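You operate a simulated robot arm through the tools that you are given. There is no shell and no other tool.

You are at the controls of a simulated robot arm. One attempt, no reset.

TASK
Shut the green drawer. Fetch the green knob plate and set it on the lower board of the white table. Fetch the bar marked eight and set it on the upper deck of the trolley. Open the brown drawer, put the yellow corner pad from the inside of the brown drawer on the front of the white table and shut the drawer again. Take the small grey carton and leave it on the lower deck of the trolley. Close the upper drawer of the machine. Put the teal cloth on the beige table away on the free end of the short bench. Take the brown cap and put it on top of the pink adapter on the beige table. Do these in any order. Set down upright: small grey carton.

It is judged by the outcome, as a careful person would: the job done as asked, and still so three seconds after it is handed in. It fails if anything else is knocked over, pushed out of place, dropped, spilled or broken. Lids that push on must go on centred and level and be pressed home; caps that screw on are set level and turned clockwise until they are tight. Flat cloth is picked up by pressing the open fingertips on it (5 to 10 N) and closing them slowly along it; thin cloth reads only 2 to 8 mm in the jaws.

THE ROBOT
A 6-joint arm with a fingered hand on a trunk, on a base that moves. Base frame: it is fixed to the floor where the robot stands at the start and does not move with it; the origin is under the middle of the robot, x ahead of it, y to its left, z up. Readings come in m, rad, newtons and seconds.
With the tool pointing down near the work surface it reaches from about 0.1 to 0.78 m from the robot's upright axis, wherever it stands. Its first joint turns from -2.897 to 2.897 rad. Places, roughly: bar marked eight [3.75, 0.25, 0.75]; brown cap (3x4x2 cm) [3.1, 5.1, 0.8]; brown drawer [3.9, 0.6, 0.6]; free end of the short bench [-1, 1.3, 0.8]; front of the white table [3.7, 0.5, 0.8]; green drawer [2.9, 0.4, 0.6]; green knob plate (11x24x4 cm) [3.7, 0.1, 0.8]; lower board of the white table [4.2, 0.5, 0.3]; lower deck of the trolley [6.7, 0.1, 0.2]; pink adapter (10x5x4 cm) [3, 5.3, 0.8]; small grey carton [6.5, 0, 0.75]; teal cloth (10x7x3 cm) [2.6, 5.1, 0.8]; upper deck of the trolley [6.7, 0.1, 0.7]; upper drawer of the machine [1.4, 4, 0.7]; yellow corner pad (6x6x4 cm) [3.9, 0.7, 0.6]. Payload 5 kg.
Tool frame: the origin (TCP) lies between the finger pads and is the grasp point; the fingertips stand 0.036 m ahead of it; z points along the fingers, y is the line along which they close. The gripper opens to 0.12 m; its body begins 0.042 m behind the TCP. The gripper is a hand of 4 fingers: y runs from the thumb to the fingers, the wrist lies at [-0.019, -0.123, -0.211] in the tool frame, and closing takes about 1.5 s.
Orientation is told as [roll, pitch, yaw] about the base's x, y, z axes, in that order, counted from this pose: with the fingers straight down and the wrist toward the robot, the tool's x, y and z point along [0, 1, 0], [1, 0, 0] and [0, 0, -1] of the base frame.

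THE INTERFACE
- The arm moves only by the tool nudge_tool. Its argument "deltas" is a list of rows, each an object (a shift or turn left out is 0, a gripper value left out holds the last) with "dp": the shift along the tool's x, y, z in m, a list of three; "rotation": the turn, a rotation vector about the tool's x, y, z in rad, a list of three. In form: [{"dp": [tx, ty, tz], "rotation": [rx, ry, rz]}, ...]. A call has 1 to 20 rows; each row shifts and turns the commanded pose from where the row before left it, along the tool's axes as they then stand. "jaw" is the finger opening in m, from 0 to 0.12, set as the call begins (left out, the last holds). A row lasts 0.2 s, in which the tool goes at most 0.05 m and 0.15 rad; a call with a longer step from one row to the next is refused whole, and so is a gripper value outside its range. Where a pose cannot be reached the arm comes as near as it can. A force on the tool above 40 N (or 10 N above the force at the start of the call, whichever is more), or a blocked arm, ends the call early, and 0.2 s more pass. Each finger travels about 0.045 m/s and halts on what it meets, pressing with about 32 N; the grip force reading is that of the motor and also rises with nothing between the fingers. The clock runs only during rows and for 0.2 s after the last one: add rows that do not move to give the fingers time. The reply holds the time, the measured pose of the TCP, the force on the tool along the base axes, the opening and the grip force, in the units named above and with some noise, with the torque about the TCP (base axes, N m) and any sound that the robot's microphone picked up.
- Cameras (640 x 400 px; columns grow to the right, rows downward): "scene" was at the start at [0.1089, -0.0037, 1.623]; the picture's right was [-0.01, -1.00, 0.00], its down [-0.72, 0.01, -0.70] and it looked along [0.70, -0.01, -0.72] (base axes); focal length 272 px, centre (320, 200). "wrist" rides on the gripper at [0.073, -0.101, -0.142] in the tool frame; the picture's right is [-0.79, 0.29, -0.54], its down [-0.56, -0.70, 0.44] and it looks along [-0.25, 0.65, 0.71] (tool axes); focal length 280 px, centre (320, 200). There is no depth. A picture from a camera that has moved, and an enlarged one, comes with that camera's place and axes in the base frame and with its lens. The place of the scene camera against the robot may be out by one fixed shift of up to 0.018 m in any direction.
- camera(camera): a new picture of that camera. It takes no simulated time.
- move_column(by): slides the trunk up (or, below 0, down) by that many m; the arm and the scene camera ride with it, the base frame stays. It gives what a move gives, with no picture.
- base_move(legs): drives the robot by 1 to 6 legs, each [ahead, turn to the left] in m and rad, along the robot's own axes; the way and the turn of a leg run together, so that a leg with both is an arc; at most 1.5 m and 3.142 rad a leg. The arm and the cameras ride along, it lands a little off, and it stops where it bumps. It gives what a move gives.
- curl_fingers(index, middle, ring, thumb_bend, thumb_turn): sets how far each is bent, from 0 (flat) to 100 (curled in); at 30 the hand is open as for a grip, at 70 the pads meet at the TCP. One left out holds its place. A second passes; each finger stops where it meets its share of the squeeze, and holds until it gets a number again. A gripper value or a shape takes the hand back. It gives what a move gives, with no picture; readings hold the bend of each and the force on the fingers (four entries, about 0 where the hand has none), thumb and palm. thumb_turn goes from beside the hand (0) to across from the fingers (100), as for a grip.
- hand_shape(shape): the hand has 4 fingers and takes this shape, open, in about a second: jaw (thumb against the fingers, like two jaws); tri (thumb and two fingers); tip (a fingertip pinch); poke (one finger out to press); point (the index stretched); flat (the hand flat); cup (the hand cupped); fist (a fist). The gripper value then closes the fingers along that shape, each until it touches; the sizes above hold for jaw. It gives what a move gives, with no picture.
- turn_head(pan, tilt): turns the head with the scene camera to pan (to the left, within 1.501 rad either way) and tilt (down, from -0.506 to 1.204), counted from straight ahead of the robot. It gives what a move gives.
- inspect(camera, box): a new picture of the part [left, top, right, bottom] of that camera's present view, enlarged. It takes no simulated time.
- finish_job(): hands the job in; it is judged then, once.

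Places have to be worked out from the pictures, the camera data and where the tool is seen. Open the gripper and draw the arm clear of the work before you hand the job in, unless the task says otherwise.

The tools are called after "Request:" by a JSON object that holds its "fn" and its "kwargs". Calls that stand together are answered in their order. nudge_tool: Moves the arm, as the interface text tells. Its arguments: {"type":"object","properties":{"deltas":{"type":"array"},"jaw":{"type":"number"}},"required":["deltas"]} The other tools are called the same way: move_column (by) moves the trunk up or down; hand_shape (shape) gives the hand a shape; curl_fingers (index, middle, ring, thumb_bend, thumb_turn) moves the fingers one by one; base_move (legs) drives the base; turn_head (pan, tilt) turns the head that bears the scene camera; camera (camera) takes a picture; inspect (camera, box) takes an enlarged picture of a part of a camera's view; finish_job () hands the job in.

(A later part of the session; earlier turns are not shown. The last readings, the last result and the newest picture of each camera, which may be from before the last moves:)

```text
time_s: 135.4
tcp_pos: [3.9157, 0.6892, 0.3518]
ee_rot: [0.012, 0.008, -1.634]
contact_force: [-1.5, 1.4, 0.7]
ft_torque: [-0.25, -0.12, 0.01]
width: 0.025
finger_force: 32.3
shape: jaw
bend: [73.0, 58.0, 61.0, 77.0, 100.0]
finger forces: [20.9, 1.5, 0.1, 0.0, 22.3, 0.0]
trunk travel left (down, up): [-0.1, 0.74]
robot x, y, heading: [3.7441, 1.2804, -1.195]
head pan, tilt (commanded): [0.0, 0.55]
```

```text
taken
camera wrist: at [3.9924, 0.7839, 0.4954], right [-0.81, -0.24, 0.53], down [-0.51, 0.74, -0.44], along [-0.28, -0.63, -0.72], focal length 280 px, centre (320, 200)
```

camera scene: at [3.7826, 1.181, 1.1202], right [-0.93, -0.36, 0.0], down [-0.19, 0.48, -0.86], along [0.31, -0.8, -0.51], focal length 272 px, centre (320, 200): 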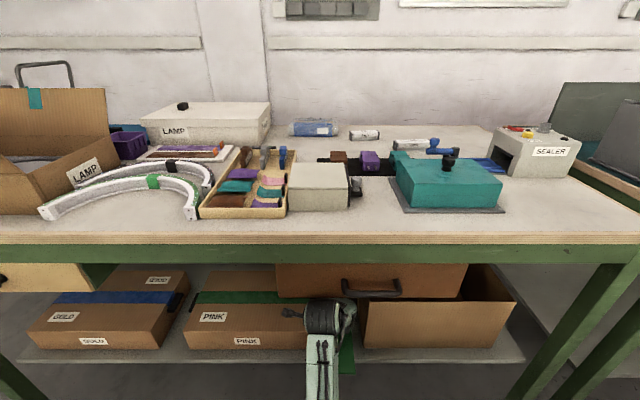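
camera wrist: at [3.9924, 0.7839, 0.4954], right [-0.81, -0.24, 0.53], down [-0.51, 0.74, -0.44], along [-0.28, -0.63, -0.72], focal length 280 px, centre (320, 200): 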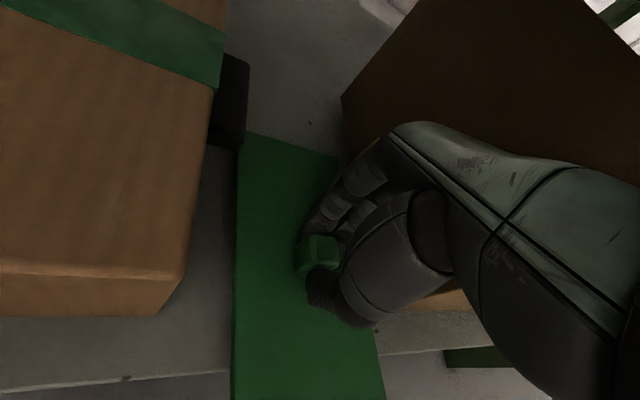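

Only the far end seems to touch so far. I keep lowering in 3 mm steps until the force rises.

Request:
{"fn": "nudge_tool", "kwargs": {"deltas": [{"dp": [0, 0, 0.003]}, {"dp": [0, 0, 0.003]}, {"dp": [0, 0, 0.003]}, {}]}}

Request:
{"fn": "camera", "kwargs": {"camera": "wrist"}}

Request:
{"fn": "inspect", "kwargs": {"camera": "scene", "box": [240, 240, 440, 390]}}

```text
time_s: 136.4
tcp_pos: [3.9161, 0.6869, 0.3453]
ee_rot: [0.015, 0.0, -1.634]
contact_force: [-1.2, 3.0, 21.1]
ft_torque: [-0.2, -0.09, -0.04]
width: 0.0259
finger_force: 31.7
shape: jaw
bend: [73.0, 59.0, 61.0, 77.0, 100.0]
finger forces: [23.1, 1.9, 0.0, 0.1, 26.4, 0.0]
trunk travel left (down, up): [-0.1, 0.74]
robot x, y, heading: [3.7433, 1.2803, -1.197]
head pan, tilt (commanded): [0.0, 0.55]
```

```text
taken
camera wrist: at [3.9926, 0.7844, 0.4891], right [-0.81, -0.24, 0.53], down [-0.51, 0.74, -0.45], along [-0.28, -0.63, -0.72], focal length 280 px, centre (320, 200)
```

wrist: 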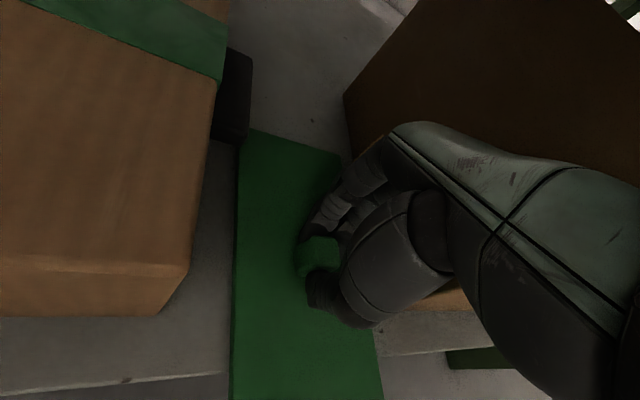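

```text
2.67 times, centred on (340, 315) of scene
camera zoom: at [3.7867, 1.1708, 1.1198], right [-0.93, -0.36, 0.0], down [-0.19, 0.48, -0.85], along [0.31, -0.8, -0.52], focal length 725 px, centre (267, -107)
```

zoom: 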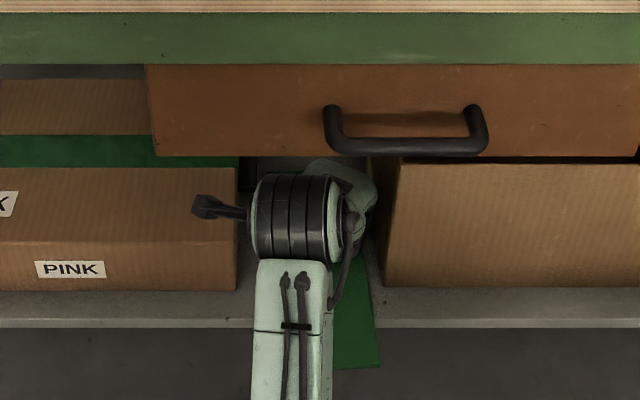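

The plate is flat on the board (21 N). I ease off the pressure and open the jaw.

Request:
{"fn": "nudge_tool", "kwargs": {"deltas": [{"dp": [0, 0, -0.003]}, {}]}}

Request:
{"fn": "nudge_tool", "kwargs": {"deltas": [{}, {}, {}, {}, {}, {}, {}, {}], "jaw": 0.1}}

Request:
{"fn": "camera", "kwargs": {"camera": "wrist"}}

```text
time_s: 137.0
tcp_pos: [3.917, 0.6888, 0.3449]
ee_rot: [0.013, 0.006, -1.635]
contact_force: [0.9, -3.2, 12.6]
ft_torque: [-0.37, -0.1, 0.0]
width: 0.0261
finger_force: 32.2
shape: jaw
bend: [73.0, 58.0, 61.0, 77.0, 100.0]
finger forces: [25.2, 1.9, 0.0, 0.0, 21.9, 0.0]
trunk travel left (down, up): [-0.1, 0.74]
robot x, y, heading: [3.7463, 1.2838, -1.195]
head pan, tilt (commanded): [0.0, 0.55]
```

```text
time_s: 138.8
tcp_pos: [3.9165, 0.6886, 0.3458]
ee_rot: [0.011, 0.009, -1.635]
contact_force: [0.9, 2.6, 3.6]
ft_torque: [-0.16, 0.06, -0.02]
width: 0.0978
finger_force: 0.0
shape: jaw
bend: [26.0, 35.0, 32.0, 48.0, 99.0]
finger forces: [0.1, 4.1, 0.5, 0.0, 0.0, 0.1]
trunk travel left (down, up): [-0.1, 0.74]
robot x, y, heading: [3.7478, 1.2811, -1.202]
head pan, tilt (commanded): [0.0, 0.55]
```

```text
taken
camera wrist: at [3.9927, 0.7842, 0.4896], right [-0.81, -0.24, 0.53], down [-0.51, 0.74, -0.44], along [-0.28, -0.63, -0.72], focal length 280 px, centre (320, 200)
```

wrist: 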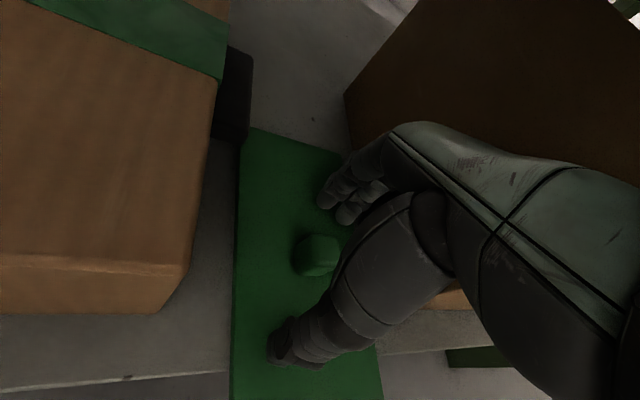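

Released. The wrist sits just under the drawer lip, so I open wide, slide back 3 cm within the finger clearance, then rise just above the knob and back out.

Request:
{"fn": "nudge_tool", "kwargs": {"deltas": [{}, {}, {"dp": [0, 0, -0.003]}, {"dp": [-0.0062, -0.0137, -0.002]}, {"dp": [-0.0062, -0.0137, 0]}, {}], "jaw": 0.12}}

Request:
{"fn": "camera", "kwargs": {"camera": "wrist"}}

Request:
{"fn": "inspect", "kwargs": {"camera": "scene", "box": [240, 240, 440, 390]}}

```text
time_s: 140.2
tcp_pos: [3.9043, 0.7162, 0.35]
ee_rot: [0.011, 0.008, -1.636]
contact_force: [0.5, 0.3, 0.1]
ft_torque: [-0.02, 0.02, -0.02]
width: 0.1194
finger_force: 0.1
shape: jaw
bend: [30.0, 30.0, 30.0, 30.0, 98.0]
finger forces: [0.1, 0.1, 0.1, 0.0, 0.0, 0.0]
trunk travel left (down, up): [-0.1, 0.74]
robot x, y, heading: [3.7474, 1.2839, -1.195]
head pan, tilt (commanded): [0.0, 0.55]
```

```text
taken
camera wrist: at [3.9818, 0.8123, 0.4944], right [-0.81, -0.24, 0.53], down [-0.51, 0.74, -0.44], along [-0.28, -0.63, -0.72], focal length 280 px, centre (320, 200)
```

wrist: 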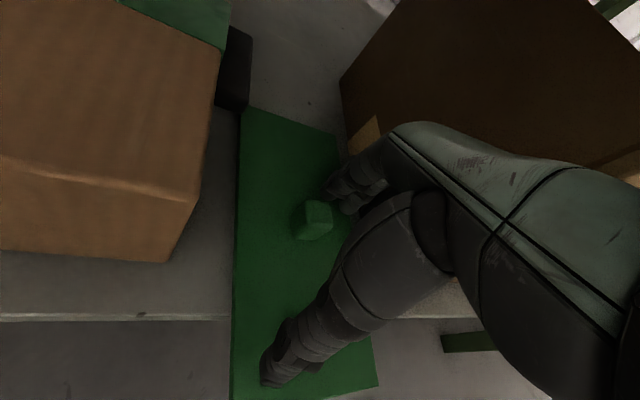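

```text
2.67 times, centred on (340, 315) of scene
camera zoom: at [3.7873, 1.1687, 1.1193], right [-0.93, -0.36, 0.0], down [-0.19, 0.49, -0.85], along [0.31, -0.79, -0.52], focal length 725 px, centre (267, -107)
```

zoom: 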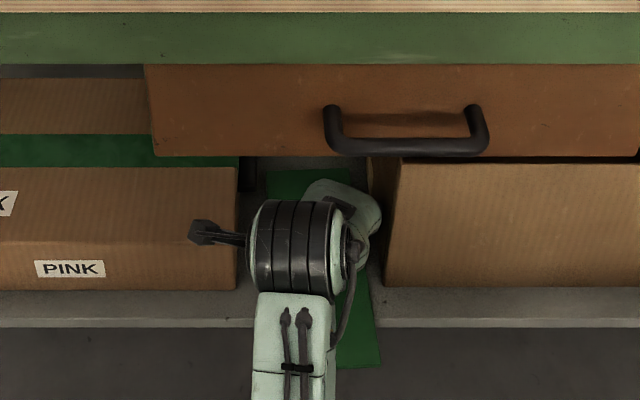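

The wrist is now clear of the drawer lip. I rise 3.5 cm to lift the fingers above the knob, then back out.

Request:
{"fn": "nudge_tool", "kwargs": {"deltas": [{"dp": [0, 0, -0.012]}, {"dp": [0, 0, -0.012]}, {"dp": [0, 0, -0.011]}, {"dp": [-0.0062, -0.0137, 0]}, {"dp": [-0.0124, -0.0273, 0]}, {"dp": [-0.0124, -0.0273, 0]}, {"dp": [-0.0124, -0.0273, 0]}, {}]}}

Request:
{"fn": "camera", "kwargs": {"camera": "wrist"}}

Request:
{"fn": "inspect", "kwargs": {"camera": "scene", "box": [240, 240, 440, 390]}}

```text
time_s: 142.0
tcp_pos: [3.868, 0.8143, 0.3877]
ee_rot: [0.012, 0.008, -1.634]
contact_force: [-0.2, -0.1, 0.4]
ft_torque: [0.0, 0.0, -0.01]
width: 0.1197
finger_force: 0.0
shape: jaw
bend: [30.0, 30.0, 30.0, 30.0, 98.0]
finger forces: [0.1, 0.0, 0.0, 0.0, 0.0, 0.1]
trunk travel left (down, up): [-0.1, 0.74]
robot x, y, heading: [3.7433, 1.2848, -1.198]
head pan, tilt (commanded): [0.0, 0.55]
```

```text
taken
camera wrist: at [3.9437, 0.9103, 0.5313], right [-0.81, -0.24, 0.53], down [-0.51, 0.74, -0.44], along [-0.28, -0.63, -0.72], focal length 280 px, centre (320, 200)
```

wrist: 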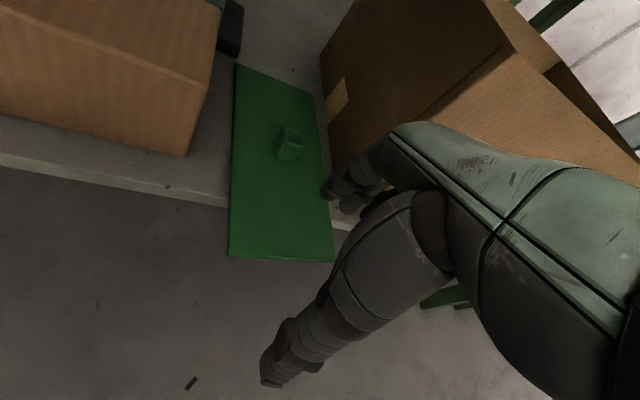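

```text
2.67 times, centred on (340, 315) of scene
camera zoom: at [3.7873, 1.1688, 1.1193], right [-0.93, -0.36, 0.0], down [-0.19, 0.49, -0.85], along [0.31, -0.79, -0.52], focal length 725 px, centre (267, -107)
```

zoom: 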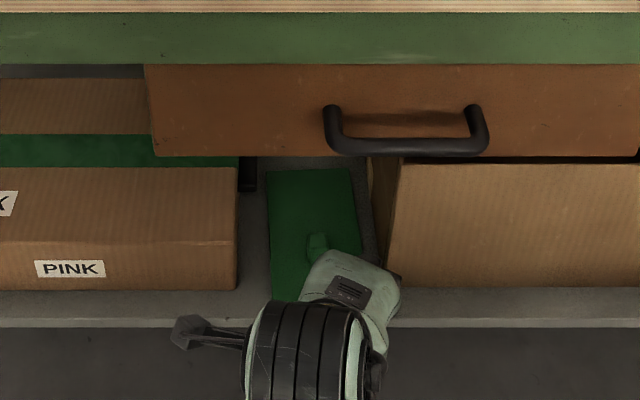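

The plate rests stably with about 4 cm overhanging the board's front. I straighten the tool yaw, close the fingers and tilt the hand forward so I can push the knob inward with the wrist low and clear of the drawer.

Request:
{"fn": "nudge_tool", "kwargs": {"deltas": [{"dp": [0, -0.02, -0.02], "rotation": [0, 0, -0.11]}, {"rotation": [0, 0, -0.11]}, {"rotation": [0, 0, -0.11]}, {"rotation": [0, 0, -0.107]}, {"rotation": [-0.14, 0, 0]}, {"rotation": [-0.14, 0, 0]}, {"rotation": [-0.14, 0, 0]}, {"rotation": [-0.14, 0, 0]}, {"rotation": [-0.14, 0, 0]}, {}], "jaw": 0}}

Request:
{"fn": "camera", "kwargs": {"camera": "wrist"}}

Request:
{"fn": "camera", "kwargs": {"camera": "scene"}}

```text
time_s: 143.9
tcp_pos: [3.8703, 0.7656, 0.4826]
ee_rot: [-0.076, -0.737, -1.145]
contact_force: [-0.2, 0.8, -0.9]
ft_torque: [-0.01, 0.02, -0.01]
width: 0.0001
finger_force: 32.0
shape: jaw
bend: [70.0, 70.0, 70.0, 56.0, 100.0]
finger forces: [0.1, 0.1, 0.1, 0.0, 0.0, 0.0]
trunk travel left (down, up): [-0.1, 0.74]
robot x, y, heading: [3.7463, 1.2834, -1.195]
head pan, tilt (commanded): [0.0, 0.55]
stopped in row 9: the arm was blocked; the commanded pose is now the measured one
```

```text
taken
camera wrist: at [3.8757, 0.9514, 0.5159], right [-0.76, -0.14, 0.64], down [-0.64, -0.02, -0.77], along [0.11, -0.99, -0.08], focal length 280 px, centre (320, 200)
```

wrist: 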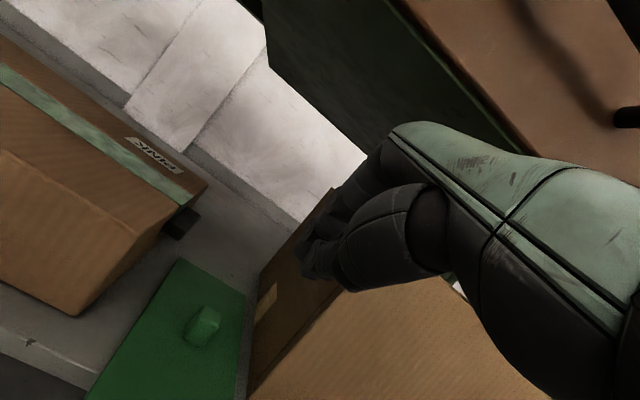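

```text
taken
camera scene: at [3.7873, 1.1678, 1.1201], right [-0.93, -0.36, 0.0], down [-0.19, 0.49, -0.85], along [0.31, -0.79, -0.52], focal length 272 px, centre (320, 200)
```

scene: 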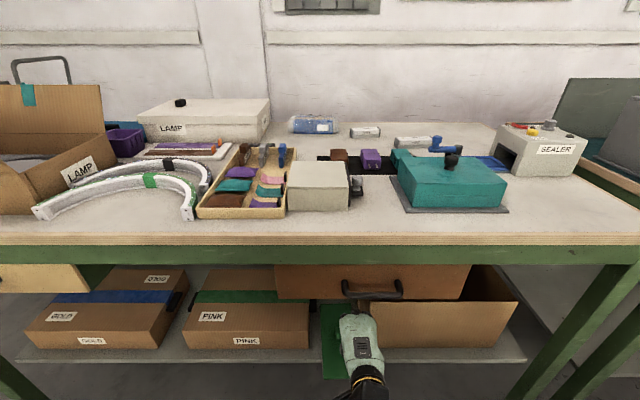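

The arm needs to be more extended for this slant. I back the base 0.15 m, then extend forward and down toward the knob.

Request:
{"fn": "base_move", "kwargs": {"legs": [[-0.15, 0]]}}

Request:
{"fn": "nudge_tool", "kwargs": {"deltas": [{"dp": [0, -0.006, 0.04]}, {"dp": [0, -0.006, 0.04]}, {"dp": [0, -0.006, 0.04]}, {}]}}

Request:
{"fn": "camera", "kwargs": {"camera": "wrist"}}

Request:
{"fn": "camera", "kwargs": {"camera": "scene"}}

```text
time_s: 145.3
tcp_pos: [3.8142, 0.9064, 0.4778]
ee_rot: [-0.075, -0.727, -1.146]
contact_force: [1.0, 0.3, 0.2]
ft_torque: [0.02, -0.01, 0.02]
width: 0.0001
finger_force: 32.0
shape: jaw
bend: [70.0, 70.0, 70.0, 56.0, 100.0]
finger forces: [0.0, 0.0, 0.0, 0.1, 0.0, 0.0]
trunk travel left (down, up): [-0.1, 0.74]
robot x, y, heading: [3.6915, 1.4229, -1.202]
head pan, tilt (commanded): [0.0, 0.55]
```

```text
time_s: 146.3
tcp_pos: [3.8315, 0.8447, 0.3786]
ee_rot: [-0.076, -0.733, -1.145]
contact_force: [0.0, -0.2, 0.2]
ft_torque: [-0.02, 0.0, 0.0]
width: 0.0001
finger_force: 31.7
shape: jaw
bend: [70.0, 70.0, 70.0, 56.0, 100.0]
finger forces: [0.0, 0.1, 0.0, 0.0, 0.0, 0.0]
trunk travel left (down, up): [-0.1, 0.74]
robot x, y, heading: [3.6924, 1.4213, -1.191]
head pan, tilt (commanded): [0.0, 0.55]
```

```text
taken
camera wrist: at [3.8389, 1.0293, 0.4128], right [-0.76, -0.14, 0.64], down [-0.64, -0.01, -0.77], along [0.11, -0.99, -0.08], focal length 280 px, centre (320, 200)
```

wrist: 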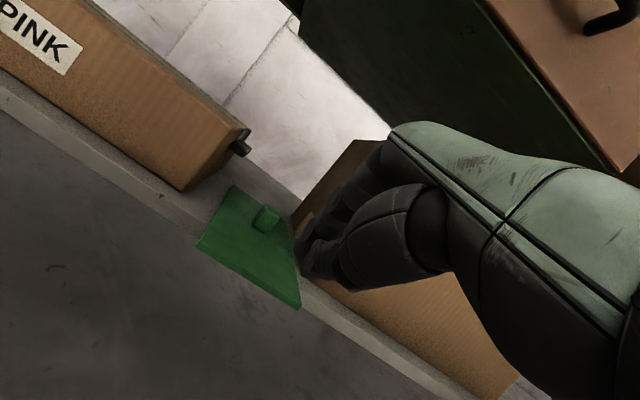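

```text
taken
camera scene: at [3.7322, 1.3096, 1.1193], right [-0.93, -0.37, 0.0], down [-0.19, 0.49, -0.85], along [0.31, -0.79, -0.52], focal length 272 px, centre (320, 200)
```

scene: 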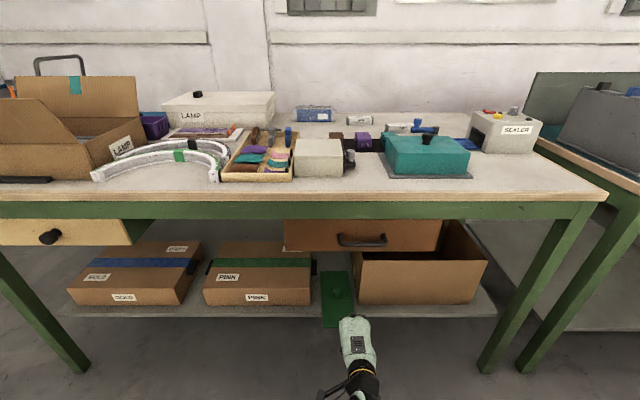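

The hand is low and in front of the plate. I align sideways with the knob and lower to z≈0.35, then approach to just short of the knob.

Request:
{"fn": "nudge_tool", "kwargs": {"deltas": [{"dp": [0.0236, -0.0177, 0.02]}, {"dp": [-0.0004, 0.0247, 0.0224]}, {"dp": [-0.0004, 0.0247, 0.0224]}, {"dp": [-0.0004, 0.0247, 0.0224]}, {}]}}

Request:
{"fn": "camera", "kwargs": {"camera": "wrist"}}

Request:
{"fn": "inspect", "kwargs": {"camera": "scene", "box": [240, 220, 440, 370]}}

```text
time_s: 147.6
tcp_pos: [3.8889, 0.758, 0.3514]
ee_rot: [-0.073, -0.732, -1.146]
contact_force: [0.6, -1.1, -0.2]
ft_torque: [-0.02, -0.01, 0.02]
width: 0.0
finger_force: 32.2
shape: jaw
bend: [70.0, 70.0, 70.0, 56.0, 100.0]
finger forces: [0.1, 0.0, 0.1, 0.0, 0.0, 0.0]
trunk travel left (down, up): [-0.1, 0.74]
robot x, y, heading: [3.6905, 1.425, -1.196]
head pan, tilt (commanded): [0.0, 0.55]
```

```text
taken
camera wrist: at [3.8953, 0.9433, 0.3851], right [-0.76, -0.14, 0.64], down [-0.64, -0.01, -0.77], along [0.11, -0.99, -0.08], focal length 280 px, centre (320, 200)
```

wrist: 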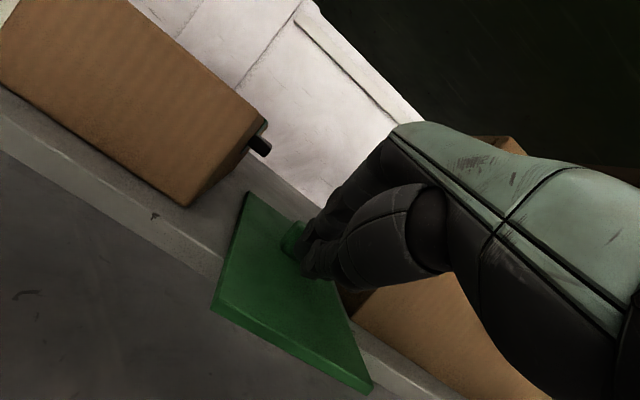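

```text
2.67 times, centred on (340, 295) of scene
camera zoom: at [3.7322, 1.3097, 1.1193], right [-0.93, -0.37, 0.0], down [-0.19, 0.49, -0.85], along [0.31, -0.79, -0.52], focal length 725 px, centre (267, -53)
```

zoom: 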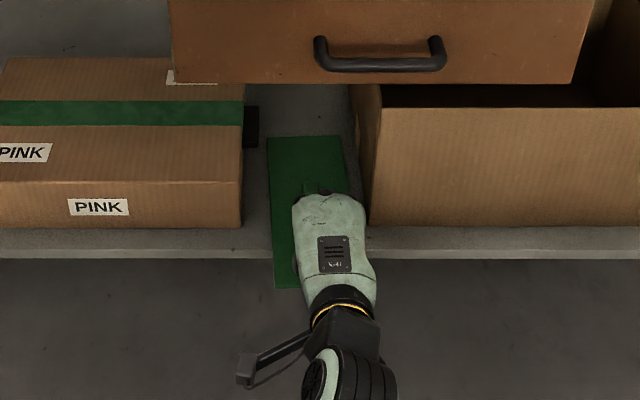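

Fingertips are right behind the knob. I push forward 9 cm in small steps.

Request:
{"fn": "nudge_tool", "kwargs": {"deltas": [{"dp": [-0.0002, 0.0111, 0.0101]}, {"dp": [-0.0002, 0.0111, 0.0101]}, {"dp": [-0.0002, 0.0111, 0.0101]}, {"dp": [-0.0002, 0.0111, 0.0101]}, {"dp": [-0.0002, 0.0111, 0.0101]}, {"dp": [-0.0002, 0.0111, 0.0101]}, {}]}}

Request:
{"fn": "camera", "kwargs": {"camera": "wrist"}}

Request:
{"fn": "inspect", "kwargs": {"camera": "scene", "box": [240, 220, 440, 370]}}

```text
time_s: 149.2
tcp_pos: [3.9222, 0.6736, 0.3507]
ee_rot: [-0.076, -0.732, -1.146]
contact_force: [0.1, 2.2, 0.1]
ft_torque: [0.05, 0.05, -0.01]
width: 0.0
finger_force: 32.1
shape: jaw
bend: [70.0, 70.0, 70.0, 56.0, 100.0]
finger forces: [0.0, 0.0, 0.1, 0.0, 0.0, 0.0]
trunk travel left (down, up): [-0.1, 0.74]
robot x, y, heading: [3.6889, 1.4258, -1.2]
head pan, tilt (commanded): [0.0, 0.55]
```

```text
taken
camera wrist: at [3.928, 0.8593, 0.3845], right [-0.76, -0.14, 0.64], down [-0.64, -0.01, -0.77], along [0.11, -0.99, -0.08], focal length 280 px, centre (320, 200)
```

wrist: 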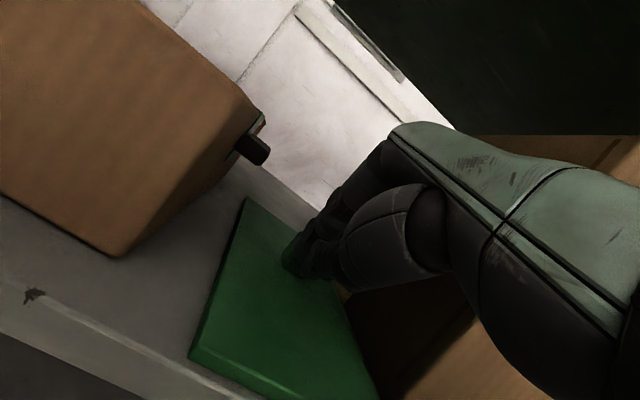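

```text
2.67 times, centred on (340, 295) of scene
camera zoom: at [3.7321, 1.3098, 1.1193], right [-0.93, -0.37, 0.0], down [-0.19, 0.49, -0.85], along [0.31, -0.79, -0.52], focal length 725 px, centre (267, -53)
```

zoom: 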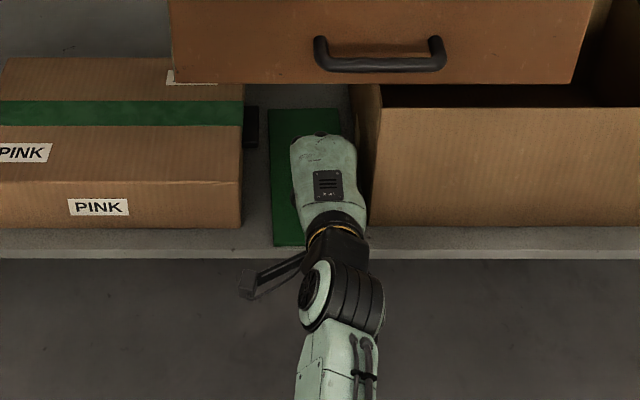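

The plate has slid in; its near edge is about at the board's lip. I push 2.5 cm further.

Request:
{"fn": "nudge_tool", "kwargs": {"deltas": [{"dp": [-0.0002, 0.0093, 0.0084]}, {"dp": [-0.0002, 0.0093, 0.0084]}, {}]}}

Request:
{"fn": "nudge_tool", "kwargs": {"deltas": [{"dp": [0, -0.0222, -0.0202]}, {"dp": [0, -0.0222, -0.0202]}, {"dp": [0, -0.0333, -0.03]}, {"dp": [0, -0.0333, -0.03]}, {"dp": [0, -0.0333, -0.03]}, {}]}}

Request:
{"fn": "inspect", "kwargs": {"camera": "scene", "box": [240, 220, 440, 370]}}

Request:
{"fn": "camera", "kwargs": {"camera": "wrist"}}

```text
time_s: 149.9
tcp_pos: [3.929, 0.6506, 0.3503]
ee_rot: [-0.075, -0.735, -1.146]
contact_force: [-1.0, 3.0, 0.8]
ft_torque: [0.05, 0.01, 0.02]
width: 0.0001
finger_force: 32.2
shape: jaw
bend: [70.0, 70.0, 70.0, 56.0, 100.0]
finger forces: [0.1, 0.0, 0.0, 0.0, 0.0, 0.0]
trunk travel left (down, up): [-0.1, 0.74]
robot x, y, heading: [3.6917, 1.4232, -1.199]
head pan, tilt (commanded): [0.0, 0.55]
```

```text
time_s: 151.3
tcp_pos: [3.858, 0.8316, 0.3491]
ee_rot: [-0.075, -0.733, -1.148]
contact_force: [0.6, 0.0, 1.0]
ft_torque: [-0.01, 0.02, 0.0]
width: 0.0002
finger_force: 31.5
shape: jaw
bend: [70.0, 70.0, 70.0, 56.0, 100.0]
finger forces: [0.0, 0.1, 0.0, 0.0, 0.0, 0.1]
trunk travel left (down, up): [-0.1, 0.74]
robot x, y, heading: [3.6895, 1.425, -1.195]
head pan, tilt (commanded): [0.0, 0.55]
```

```text
2.67 times, centred on (340, 295) of scene
camera zoom: at [3.7321, 1.3099, 1.1193], right [-0.93, -0.37, 0.0], down [-0.19, 0.49, -0.85], along [0.31, -0.79, -0.52], focal length 725 px, centre (267, -53)
```

zoom: 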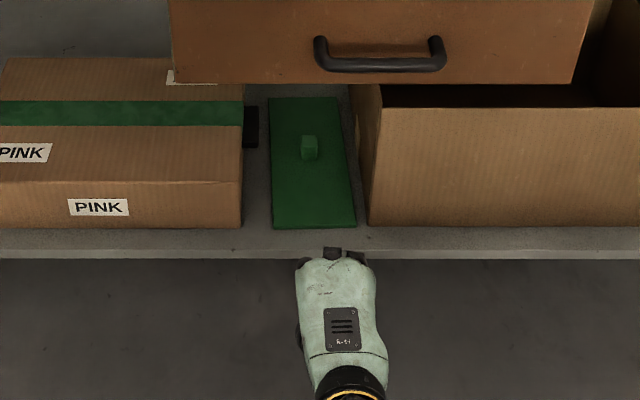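

```text
taken
camera wrist: at [3.8647, 1.0176, 0.3837], right [-0.76, -0.14, 0.64], down [-0.64, -0.01, -0.77], along [0.11, -0.99, -0.08], focal length 280 px, centre (320, 200)
```

wrist: 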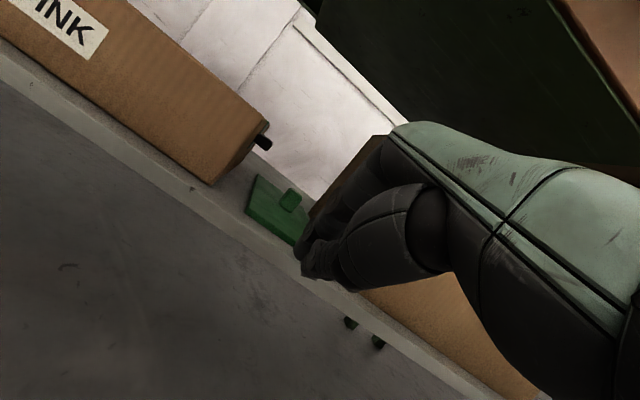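

The green plate is now fully on the lower board. Next is the brown drawer: I back the base off 0.12 m, raise the trunk to handle height and tilt the hand to point forward.

Request:
{"fn": "base_move", "kwargs": {"legs": [[-0.12, 0]]}}

Request:
{"fn": "move_column", "kwargs": {"by": 0.3}}

Request:
{"fn": "nudge_tool", "kwargs": {"deltas": [{"rotation": [-0.14, 0, 0]}, {"rotation": [-0.14, 0, 0]}, {"rotation": [-0.12, 0, 0]}, {}], "jaw": 0.08}}

Request:
{"fn": "camera", "kwargs": {"camera": "wrist"}}

Request:
{"fn": "camera", "kwargs": {"camera": "scene"}}

```text
time_s: 152.7
tcp_pos: [3.813, 0.9442, 0.3502]
ee_rot: [-0.075, -0.733, -1.147]
contact_force: [0.7, 0.1, 1.2]
ft_torque: [0.0, -0.01, 0.01]
width: 0.0
finger_force: 32.3
shape: jaw
bend: [70.0, 70.0, 70.0, 56.0, 100.0]
finger forces: [0.1, 0.0, 0.0, 0.1, 0.0, 0.0]
trunk travel left (down, up): [-0.1, 0.74]
robot x, y, heading: [3.6446, 1.5377, -1.2]
head pan, tilt (commanded): [0.0, 0.55]
```

```text
time_s: 155.7
tcp_pos: [3.8144, 0.9435, 0.6495]
ee_rot: [-0.075, -0.733, -1.147]
contact_force: [-0.1, 0.5, 0.4]
ft_torque: [0.04, 0.02, -0.03]
width: 0.0002
finger_force: 32.0
shape: jaw
bend: [70.0, 70.0, 70.0, 56.0, 100.0]
finger forces: [0.1, 0.0, 0.0, 0.0, 0.0, 0.0]
trunk travel left (down, up): [-0.4, 0.44]
robot x, y, heading: [3.642, 1.5375, -1.198]
head pan, tilt (commanded): [0.0, 0.55]
```

```text
time_s: 156.7
tcp_pos: [3.8188, 0.9473, 0.6446]
ee_rot: [-0.201, -1.05, -0.997]
contact_force: [-3.6, -0.9, 3.3]
ft_torque: [0.24, -0.11, 0.14]
width: 0.0798
finger_force: 0.0
shape: jaw
bend: [27.0, 39.0, 36.0, 61.0, 100.0]
finger forces: [0.0, 0.1, 0.0, 0.0, 0.1, 0.0]
out of reach, approached as far as the arm can: row 2
trunk travel left (down, up): [-0.4, 0.44]
robot x, y, heading: [3.6482, 1.5397, -1.197]
head pan, tilt (commanded): [0.0, 0.55]
```

```text
taken
camera wrist: at [3.816, 1.1333, 0.619], right [-0.8, 0.02, 0.59], down [-0.57, -0.29, -0.77], along [0.15, -0.96, 0.24], focal length 280 px, centre (320, 200)
```

wrist: 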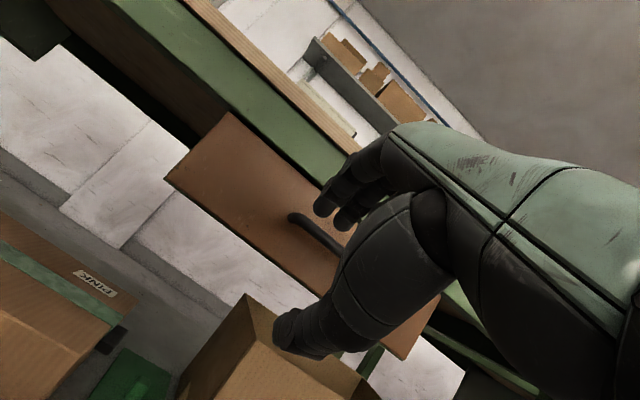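

```text
taken
camera scene: at [3.6878, 1.423, 1.4193], right [-0.93, -0.36, 0.0], down [-0.19, 0.49, -0.85], along [0.31, -0.79, -0.52], focal length 272 px, centre (320, 200)
```

scene: 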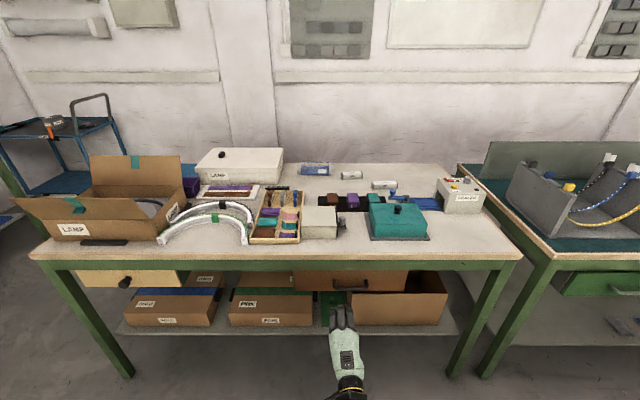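

The handle bar sits at s≈0.53, z≈0.665, and the hand points at it with thumb below and fingers above. I shift 5 cm right and 2 cm up, then check before driving in.

Request:
{"fn": "nudge_tool", "kwargs": {"deltas": [{"dp": [-0.0259, 0.006, -0.0045]}, {"dp": [-0.0259, 0.006, -0.0045]}, {}]}}

Request:
{"fn": "camera", "kwargs": {"camera": "wrist"}}

Request:
{"fn": "inspect", "kwargs": {"camera": "scene", "box": [260, 250, 440, 400]}}

```text
time_s: 157.4
tcp_pos: [3.7696, 0.929, 0.6655]
ee_rot: [-0.114, -1.069, -1.08]
contact_force: [0.4, 0.0, 0.3]
ft_torque: [0.03, 0.0, 0.0]
width: 0.0801
finger_force: 0.1
shape: jaw
bend: [27.0, 39.0, 36.0, 61.0, 100.0]
finger forces: [0.1, 0.0, 0.1, 0.0, 0.0, 0.1]
trunk travel left (down, up): [-0.4, 0.44]
robot x, y, heading: [3.6436, 1.5391, -1.202]
head pan, tilt (commanded): [0.0, 0.55]
```

```text
taken
camera wrist: at [3.7684, 1.1156, 0.6413], right [-0.83, 0.02, 0.55], down [-0.54, -0.28, -0.79], along [0.14, -0.96, 0.25], focal length 280 px, centre (320, 200)
```

wrist: 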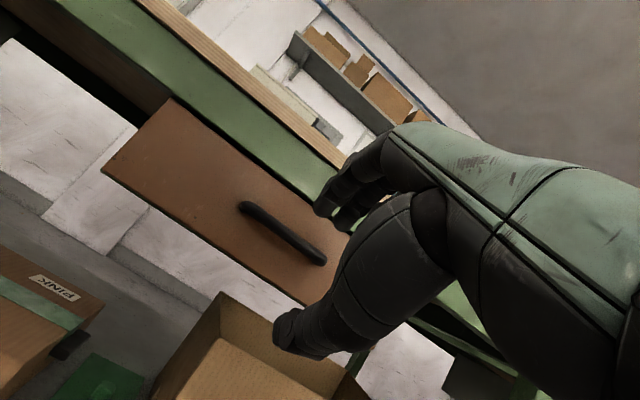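

```text
2.67 times, centred on (350, 325) of scene
camera zoom: at [3.6879, 1.4228, 1.4193], right [-0.93, -0.36, 0.0], down [-0.19, 0.49, -0.85], along [0.31, -0.79, -0.52], focal length 725 px, centre (240, -133)
```

zoom: 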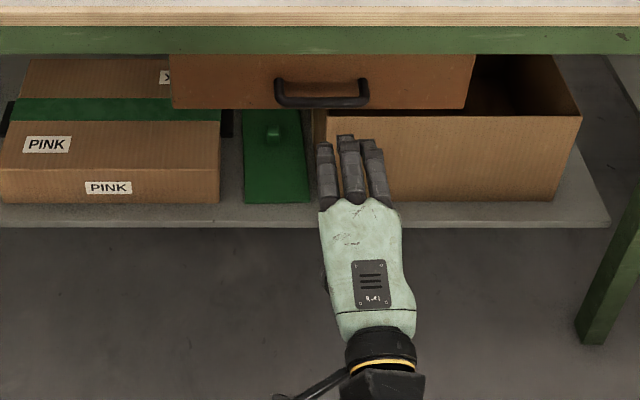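

The bar centre is at s≈0.532, z≈0.667, directly ahead of the hand. I raise 8 mm, then drive forward 0.12 m so the bar enters the jaws.

Request:
{"fn": "nudge_tool", "kwargs": {"deltas": [{"dp": [0, 0.007, -0.004]}, {}], "jaw": 0.085}}

Request:
{"fn": "base_move", "kwargs": {"legs": [[0.115, 0]]}}

Request:
{"fn": "camera", "kwargs": {"camera": "wrist"}}

Request:
{"fn": "inspect", "kwargs": {"camera": "scene", "box": [260, 250, 440, 400]}}

```text
time_s: 158.1
tcp_pos: [3.7689, 0.9282, 0.6753]
ee_rot: [-0.116, -1.069, -1.081]
contact_force: [-0.6, 0.3, -0.2]
ft_torque: [0.0, 0.01, -0.03]
width: 0.0848
finger_force: 0.0
shape: jaw
bend: [27.0, 37.0, 35.0, 59.0, 99.0]
finger forces: [0.1, 0.0, 0.1, 0.0, 0.1, 0.0]
trunk travel left (down, up): [-0.4, 0.44]
robot x, y, heading: [3.6487, 1.5396, -1.195]
head pan, tilt (commanded): [0.0, 0.55]
```

```text
time_s: 159.3
tcp_pos: [3.8123, 0.8211, 0.675]
ee_rot: [-0.115, -1.069, -1.08]
contact_force: [-1.0, 1.9, -0.4]
ft_torque: [0.0, -0.01, -0.01]
width: 0.0842
finger_force: 0.0
shape: jaw
bend: [27.0, 38.0, 35.0, 59.0, 99.0]
finger forces: [0.3, 0.6, 0.0, 0.0, 0.0, 0.0]
trunk travel left (down, up): [-0.4, 0.44]
robot x, y, heading: [3.6884, 1.4307, -1.196]
head pan, tilt (commanded): [0.0, 0.55]
```

```text
taken
camera wrist: at [3.811, 1.0078, 0.6495], right [-0.83, 0.02, 0.55], down [-0.54, -0.28, -0.79], along [0.14, -0.96, 0.25], focal length 280 px, centre (320, 200)
```

wrist: 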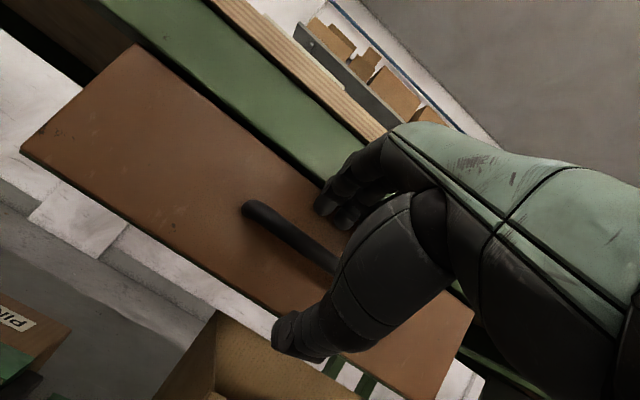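

```text
2.67 times, centred on (350, 325) of scene
camera zoom: at [3.73, 1.3148, 1.4193], right [-0.93, -0.36, 0.0], down [-0.19, 0.49, -0.85], along [0.31, -0.79, -0.52], focal length 725 px, centre (240, -133)
```

zoom: 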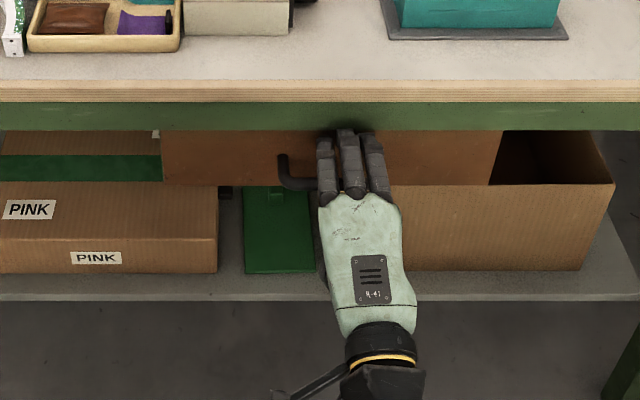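

The fingers reach over the bar with the thumb below. I close the jaw on the handle.

Request:
{"fn": "nudge_tool", "kwargs": {"deltas": [{}, {}, {}, {}, {}, {}, {}, {}, {}, {}], "jaw": 0}}

Request:
{"fn": "camera", "kwargs": {"camera": "wrist"}}

Request:
{"fn": "inspect", "kwargs": {"camera": "scene", "box": [260, 250, 440, 400]}}

```text
time_s: 161.5
tcp_pos: [3.8116, 0.819, 0.6748]
ee_rot: [-0.114, -1.069, -1.079]
contact_force: [1.0, -2.9, -1.1]
ft_torque: [-0.09, 0.12, 0.03]
width: 0.009
finger_force: 32.3
shape: jaw
bend: [73.0, 61.0, 61.0, 70.0, 100.0]
finger forces: [15.8, 8.4, 4.4, 0.0, 27.8, 0.0]
trunk travel left (down, up): [-0.4, 0.44]
robot x, y, heading: [3.6882, 1.4291, -1.199]
head pan, tilt (commanded): [0.0, 0.55]
```

```text
taken
camera wrist: at [3.811, 1.0076, 0.6493], right [-0.83, 0.02, 0.55], down [-0.54, -0.28, -0.79], along [0.14, -0.96, 0.25], focal length 280 px, centre (320, 200)
```

wrist: 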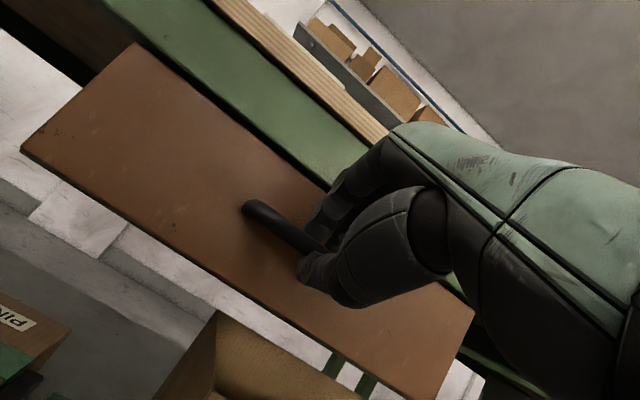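

```text
2.67 times, centred on (350, 325) of scene
camera zoom: at [3.7301, 1.3143, 1.4193], right [-0.93, -0.36, 0.0], down [-0.19, 0.49, -0.85], along [0.31, -0.79, -0.52], focal length 725 px, centre (240, -133)
```

zoom: 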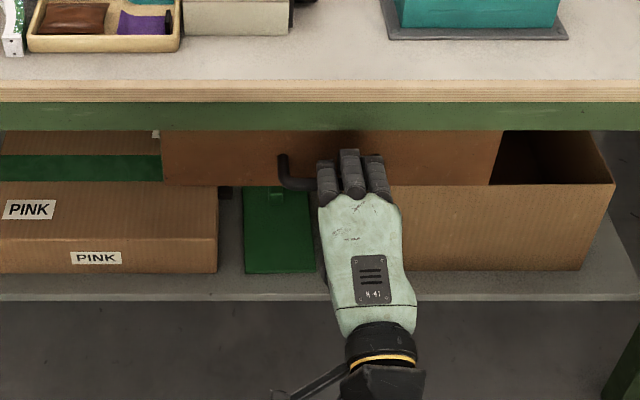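

The bar is firmly gripped by all fingers. I pull the drawer open by driving straight back 0.2 m.

Request:
{"fn": "base_move", "kwargs": {"legs": [[-0.2, 0]]}}

Request:
{"fn": "camera", "kwargs": {"camera": "scene"}}

Request:
{"fn": "inspect", "kwargs": {"camera": "scene", "box": [240, 230, 440, 380]}}

```text
time_s: 163.2
tcp_pos: [3.7394, 1.0065, 0.6755]
ee_rot: [-0.116, -1.069, -1.079]
contact_force: [0.4, -2.3, -2.6]
ft_torque: [-0.03, 0.17, 0.05]
width: 0.0091
finger_force: 32.0
shape: jaw
bend: [73.0, 61.0, 61.0, 70.0, 100.0]
finger forces: [16.7, 9.1, 4.6, 0.0, 31.2, 0.1]
trunk travel left (down, up): [-0.4, 0.44]
robot x, y, heading: [3.6148, 1.6139, -1.195]
head pan, tilt (commanded): [0.0, 0.55]
```

```text
taken
camera scene: at [3.6575, 1.4996, 1.4193], right [-0.93, -0.36, 0.0], down [-0.19, 0.49, -0.85], along [0.31, -0.79, -0.52], focal length 272 px, centre (320, 200)
```

scene: 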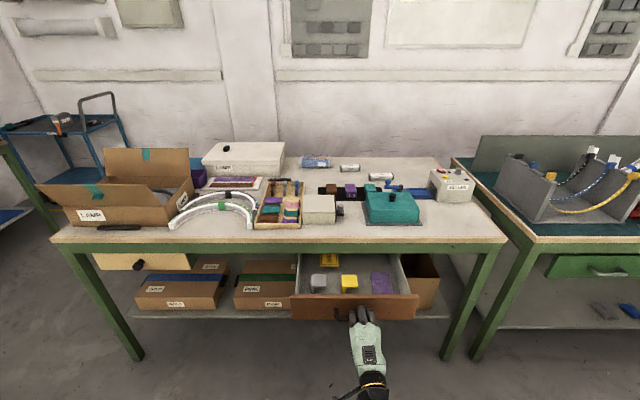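

```text
2.67 times, centred on (340, 305) of scene
camera zoom: at [3.6575, 1.4996, 1.4193], right [-0.93, -0.36, 0.0], down [-0.19, 0.49, -0.85], along [0.31, -0.79, -0.52], focal length 725 px, centre (267, -80)
```

zoom: 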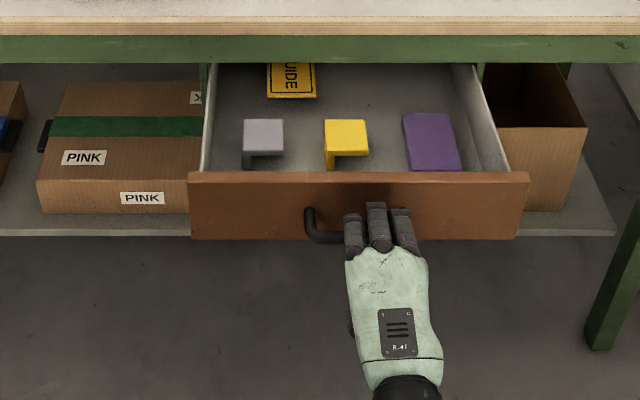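

The drawer is open about 0.19 m and the yellow corner pad is visible. I pull another 8 cm for hand clearance from the tabletop.

Request:
{"fn": "base_move", "kwargs": {"legs": [[-0.08, 0]]}}

Request:
{"fn": "inspect", "kwargs": {"camera": "scene", "box": [240, 230, 440, 380]}}

```text
time_s: 164.3
tcp_pos: [3.7098, 1.0806, 0.6752]
ee_rot: [-0.114, -1.069, -1.077]
contact_force: [0.0, -0.7, -0.8]
ft_torque: [0.0, 0.16, 0.0]
width: 0.009
finger_force: 32.1
shape: jaw
bend: [73.0, 61.0, 61.0, 70.0, 100.0]
finger forces: [16.3, 8.8, 4.8, 0.1, 30.6, 0.0]
trunk travel left (down, up): [-0.4, 0.44]
robot x, y, heading: [3.5874, 1.6857, -1.195]
head pan, tilt (commanded): [0.0, 0.55]
```

```text
2.67 times, centred on (340, 305) of scene
camera zoom: at [3.6282, 1.5743, 1.4193], right [-0.93, -0.36, 0.0], down [-0.19, 0.49, -0.85], along [0.31, -0.79, -0.52], focal length 725 px, centre (267, -80)
```

zoom: 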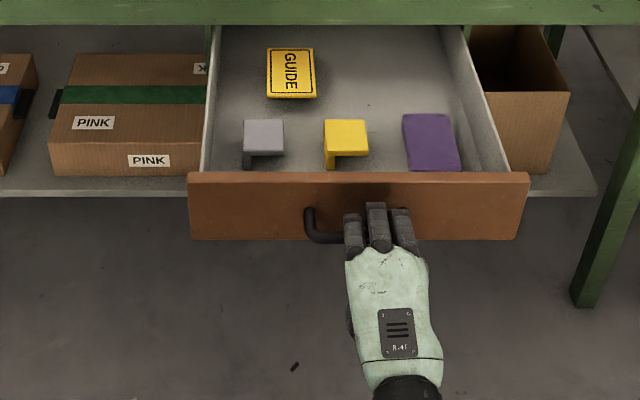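

Now I release the handle and back away.

Request:
{"fn": "nudge_tool", "kwargs": {"deltas": [{}, {}, {}, {}, {}, {}, {}], "jaw": 0.085}}

Request:
{"fn": "base_move", "kwargs": {"legs": [[-0.12, 0]]}}

Request:
{"fn": "move_column", "kwargs": {"by": 0.3}}

Request:
{"fn": "camera", "kwargs": {"camera": "scene"}}

```text
time_s: 165.9
tcp_pos: [3.7099, 1.079, 0.6741]
ee_rot: [-0.114, -1.07, -1.077]
contact_force: [-1.0, 2.0, 0.1]
ft_torque: [-0.07, -0.01, 0.04]
width: 0.0842
finger_force: 0.1
shape: jaw
bend: [27.0, 37.0, 35.0, 59.0, 99.0]
finger forces: [1.7, 0.0, 0.1, 0.0, 0.0, 0.0]
trunk travel left (down, up): [-0.4, 0.44]
robot x, y, heading: [3.5853, 1.6917, -1.198]
head pan, tilt (commanded): [0.0, 0.55]
```

```text
time_s: 167.2
tcp_pos: [3.6659, 1.1928, 0.675]
ee_rot: [-0.116, -1.072, -1.079]
contact_force: [-0.7, -0.4, -0.3]
ft_torque: [0.0, -0.04, 0.01]
width: 0.0848
finger_force: 0.0
shape: jaw
bend: [27.0, 37.0, 35.0, 59.0, 99.0]
finger forces: [0.1, 0.0, 0.0, 0.0, 0.0, 0.0]
trunk travel left (down, up): [-0.4, 0.44]
robot x, y, heading: [3.5415, 1.7953, -1.199]
head pan, tilt (commanded): [0.0, 0.55]
```

```text
time_s: 170.2
tcp_pos: [3.6662, 1.1922, 0.9748]
ee_rot: [-0.116, -1.07, -1.078]
contact_force: [-0.2, -0.6, 0.6]
ft_torque: [-0.01, 0.04, -0.04]
width: 0.0847
finger_force: 0.1
shape: jaw
bend: [27.0, 37.0, 35.0, 59.0, 99.0]
finger forces: [0.1, 0.0, 0.0, 0.1, 0.0, 0.1]
trunk travel left (down, up): [-0.7, 0.14]
robot x, y, heading: [3.5411, 1.8046, -1.197]
head pan, tilt (commanded): [0.0, 0.55]
```

```text
taken
camera scene: at [3.5846, 1.6864, 1.7193], right [-0.93, -0.36, 0.0], down [-0.19, 0.49, -0.85], along [0.31, -0.79, -0.52], focal length 272 px, centre (320, 200)
```

scene: 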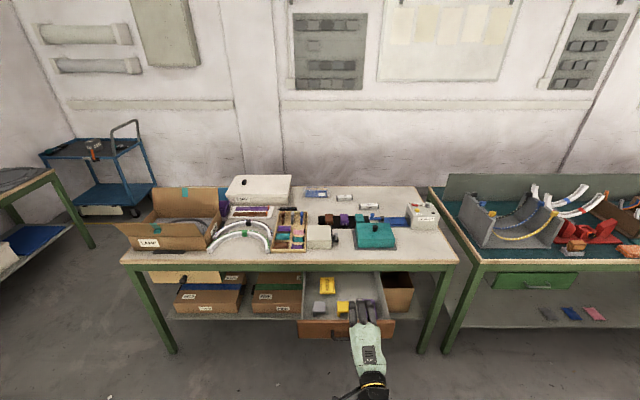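

I set the tool back to pointing straight down and drive forward to bring it over the open drawer.

Request:
{"fn": "nudge_tool", "kwargs": {"deltas": [{"rotation": [0.14, 0, 0]}, {"rotation": [0.14, 0, 0]}, {"rotation": [0.14, 0, 0]}, {"rotation": [0.14, 0, 0]}, {"rotation": [0.14, 0, 0]}, {"rotation": [0.14, 0, 0]}, {"rotation": [0.14, 0, 0]}, {"rotation": [0.1, 0, 0]}, {}], "jaw": 0.12}}

Request:
{"fn": "base_move", "kwargs": {"legs": [[0.33, 0]]}}

Request:
{"fn": "turn_head", "kwargs": {"pan": 0, "tilt": 0.9}}

Request:
{"fn": "camera", "kwargs": {"camera": "scene"}}

Request:
{"fn": "camera", "kwargs": {"camera": "wrist"}}

```text
time_s: 172.2
tcp_pos: [3.666, 1.1916, 0.974]
ee_rot: [-0.055, 0.008, -1.182]
contact_force: [-0.5, -0.4, 1.0]
ft_torque: [0.0, 0.01, 0.01]
width: 0.1199
finger_force: 0.1
shape: jaw
bend: [30.0, 30.0, 30.0, 30.0, 98.0]
finger forces: [0.0, 0.1, 0.0, 0.1, 0.1, 0.1]
trunk travel left (down, up): [-0.7, 0.14]
robot x, y, heading: [3.5426, 1.8019, -1.196]
head pan, tilt (commanded): [0.0, 0.55]
```

```text
time_s: 174.6
tcp_pos: [3.7861, 0.8848, 0.9736]
ee_rot: [-0.056, 0.007, -1.182]
contact_force: [-0.2, 0.8, -0.1]
ft_torque: [0.02, -0.02, 0.01]
width: 0.12
finger_force: 0.1
shape: jaw
bend: [30.0, 30.0, 30.0, 30.0, 98.0]
finger forces: [0.1, 0.1, 0.1, 0.0, 0.0, 0.0]
trunk travel left (down, up): [-0.7, 0.14]
robot x, y, heading: [3.6644, 1.4946, -1.195]
head pan, tilt (commanded): [0.0, 0.55]
```

```text
time_s: 175.4
tcp_pos: [3.7856, 0.8856, 0.9754]
ee_rot: [-0.056, 0.008, -1.181]
contact_force: [0.2, -0.1, 0.0]
ft_torque: [-0.01, 0.01, 0.0]
width: 0.1199
finger_force: 0.1
shape: jaw
bend: [30.0, 30.0, 30.0, 30.0, 98.0]
finger forces: [0.0, 0.1, 0.0, 0.1, 0.0, 0.0]
trunk travel left (down, up): [-0.7, 0.14]
robot x, y, heading: [3.6638, 1.4912, -1.201]
head pan, tilt (commanded): [0.0, 0.901]
```

```text
taken
camera scene: at [3.6994, 1.3925, 1.6901], right [-0.93, -0.36, 0.0], down [-0.29, 0.73, -0.62], along [0.23, -0.58, -0.78], focal length 272 px, centre (320, 200)
```

scene: 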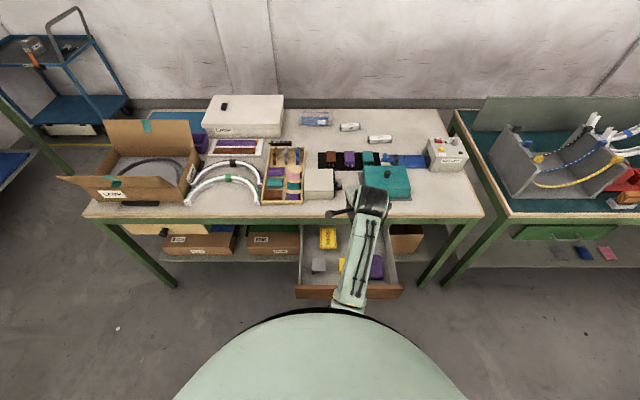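

```text
taken
camera wrist: at [3.8216, 1.008, 1.1132], right [-0.59, -0.56, 0.58], down [-0.81, 0.43, -0.41], along [-0.02, -0.71, -0.7], focal length 280 px, centre (320, 200)
```

wrist: 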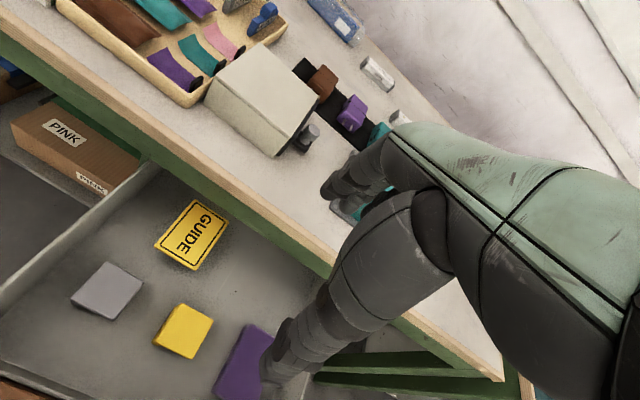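

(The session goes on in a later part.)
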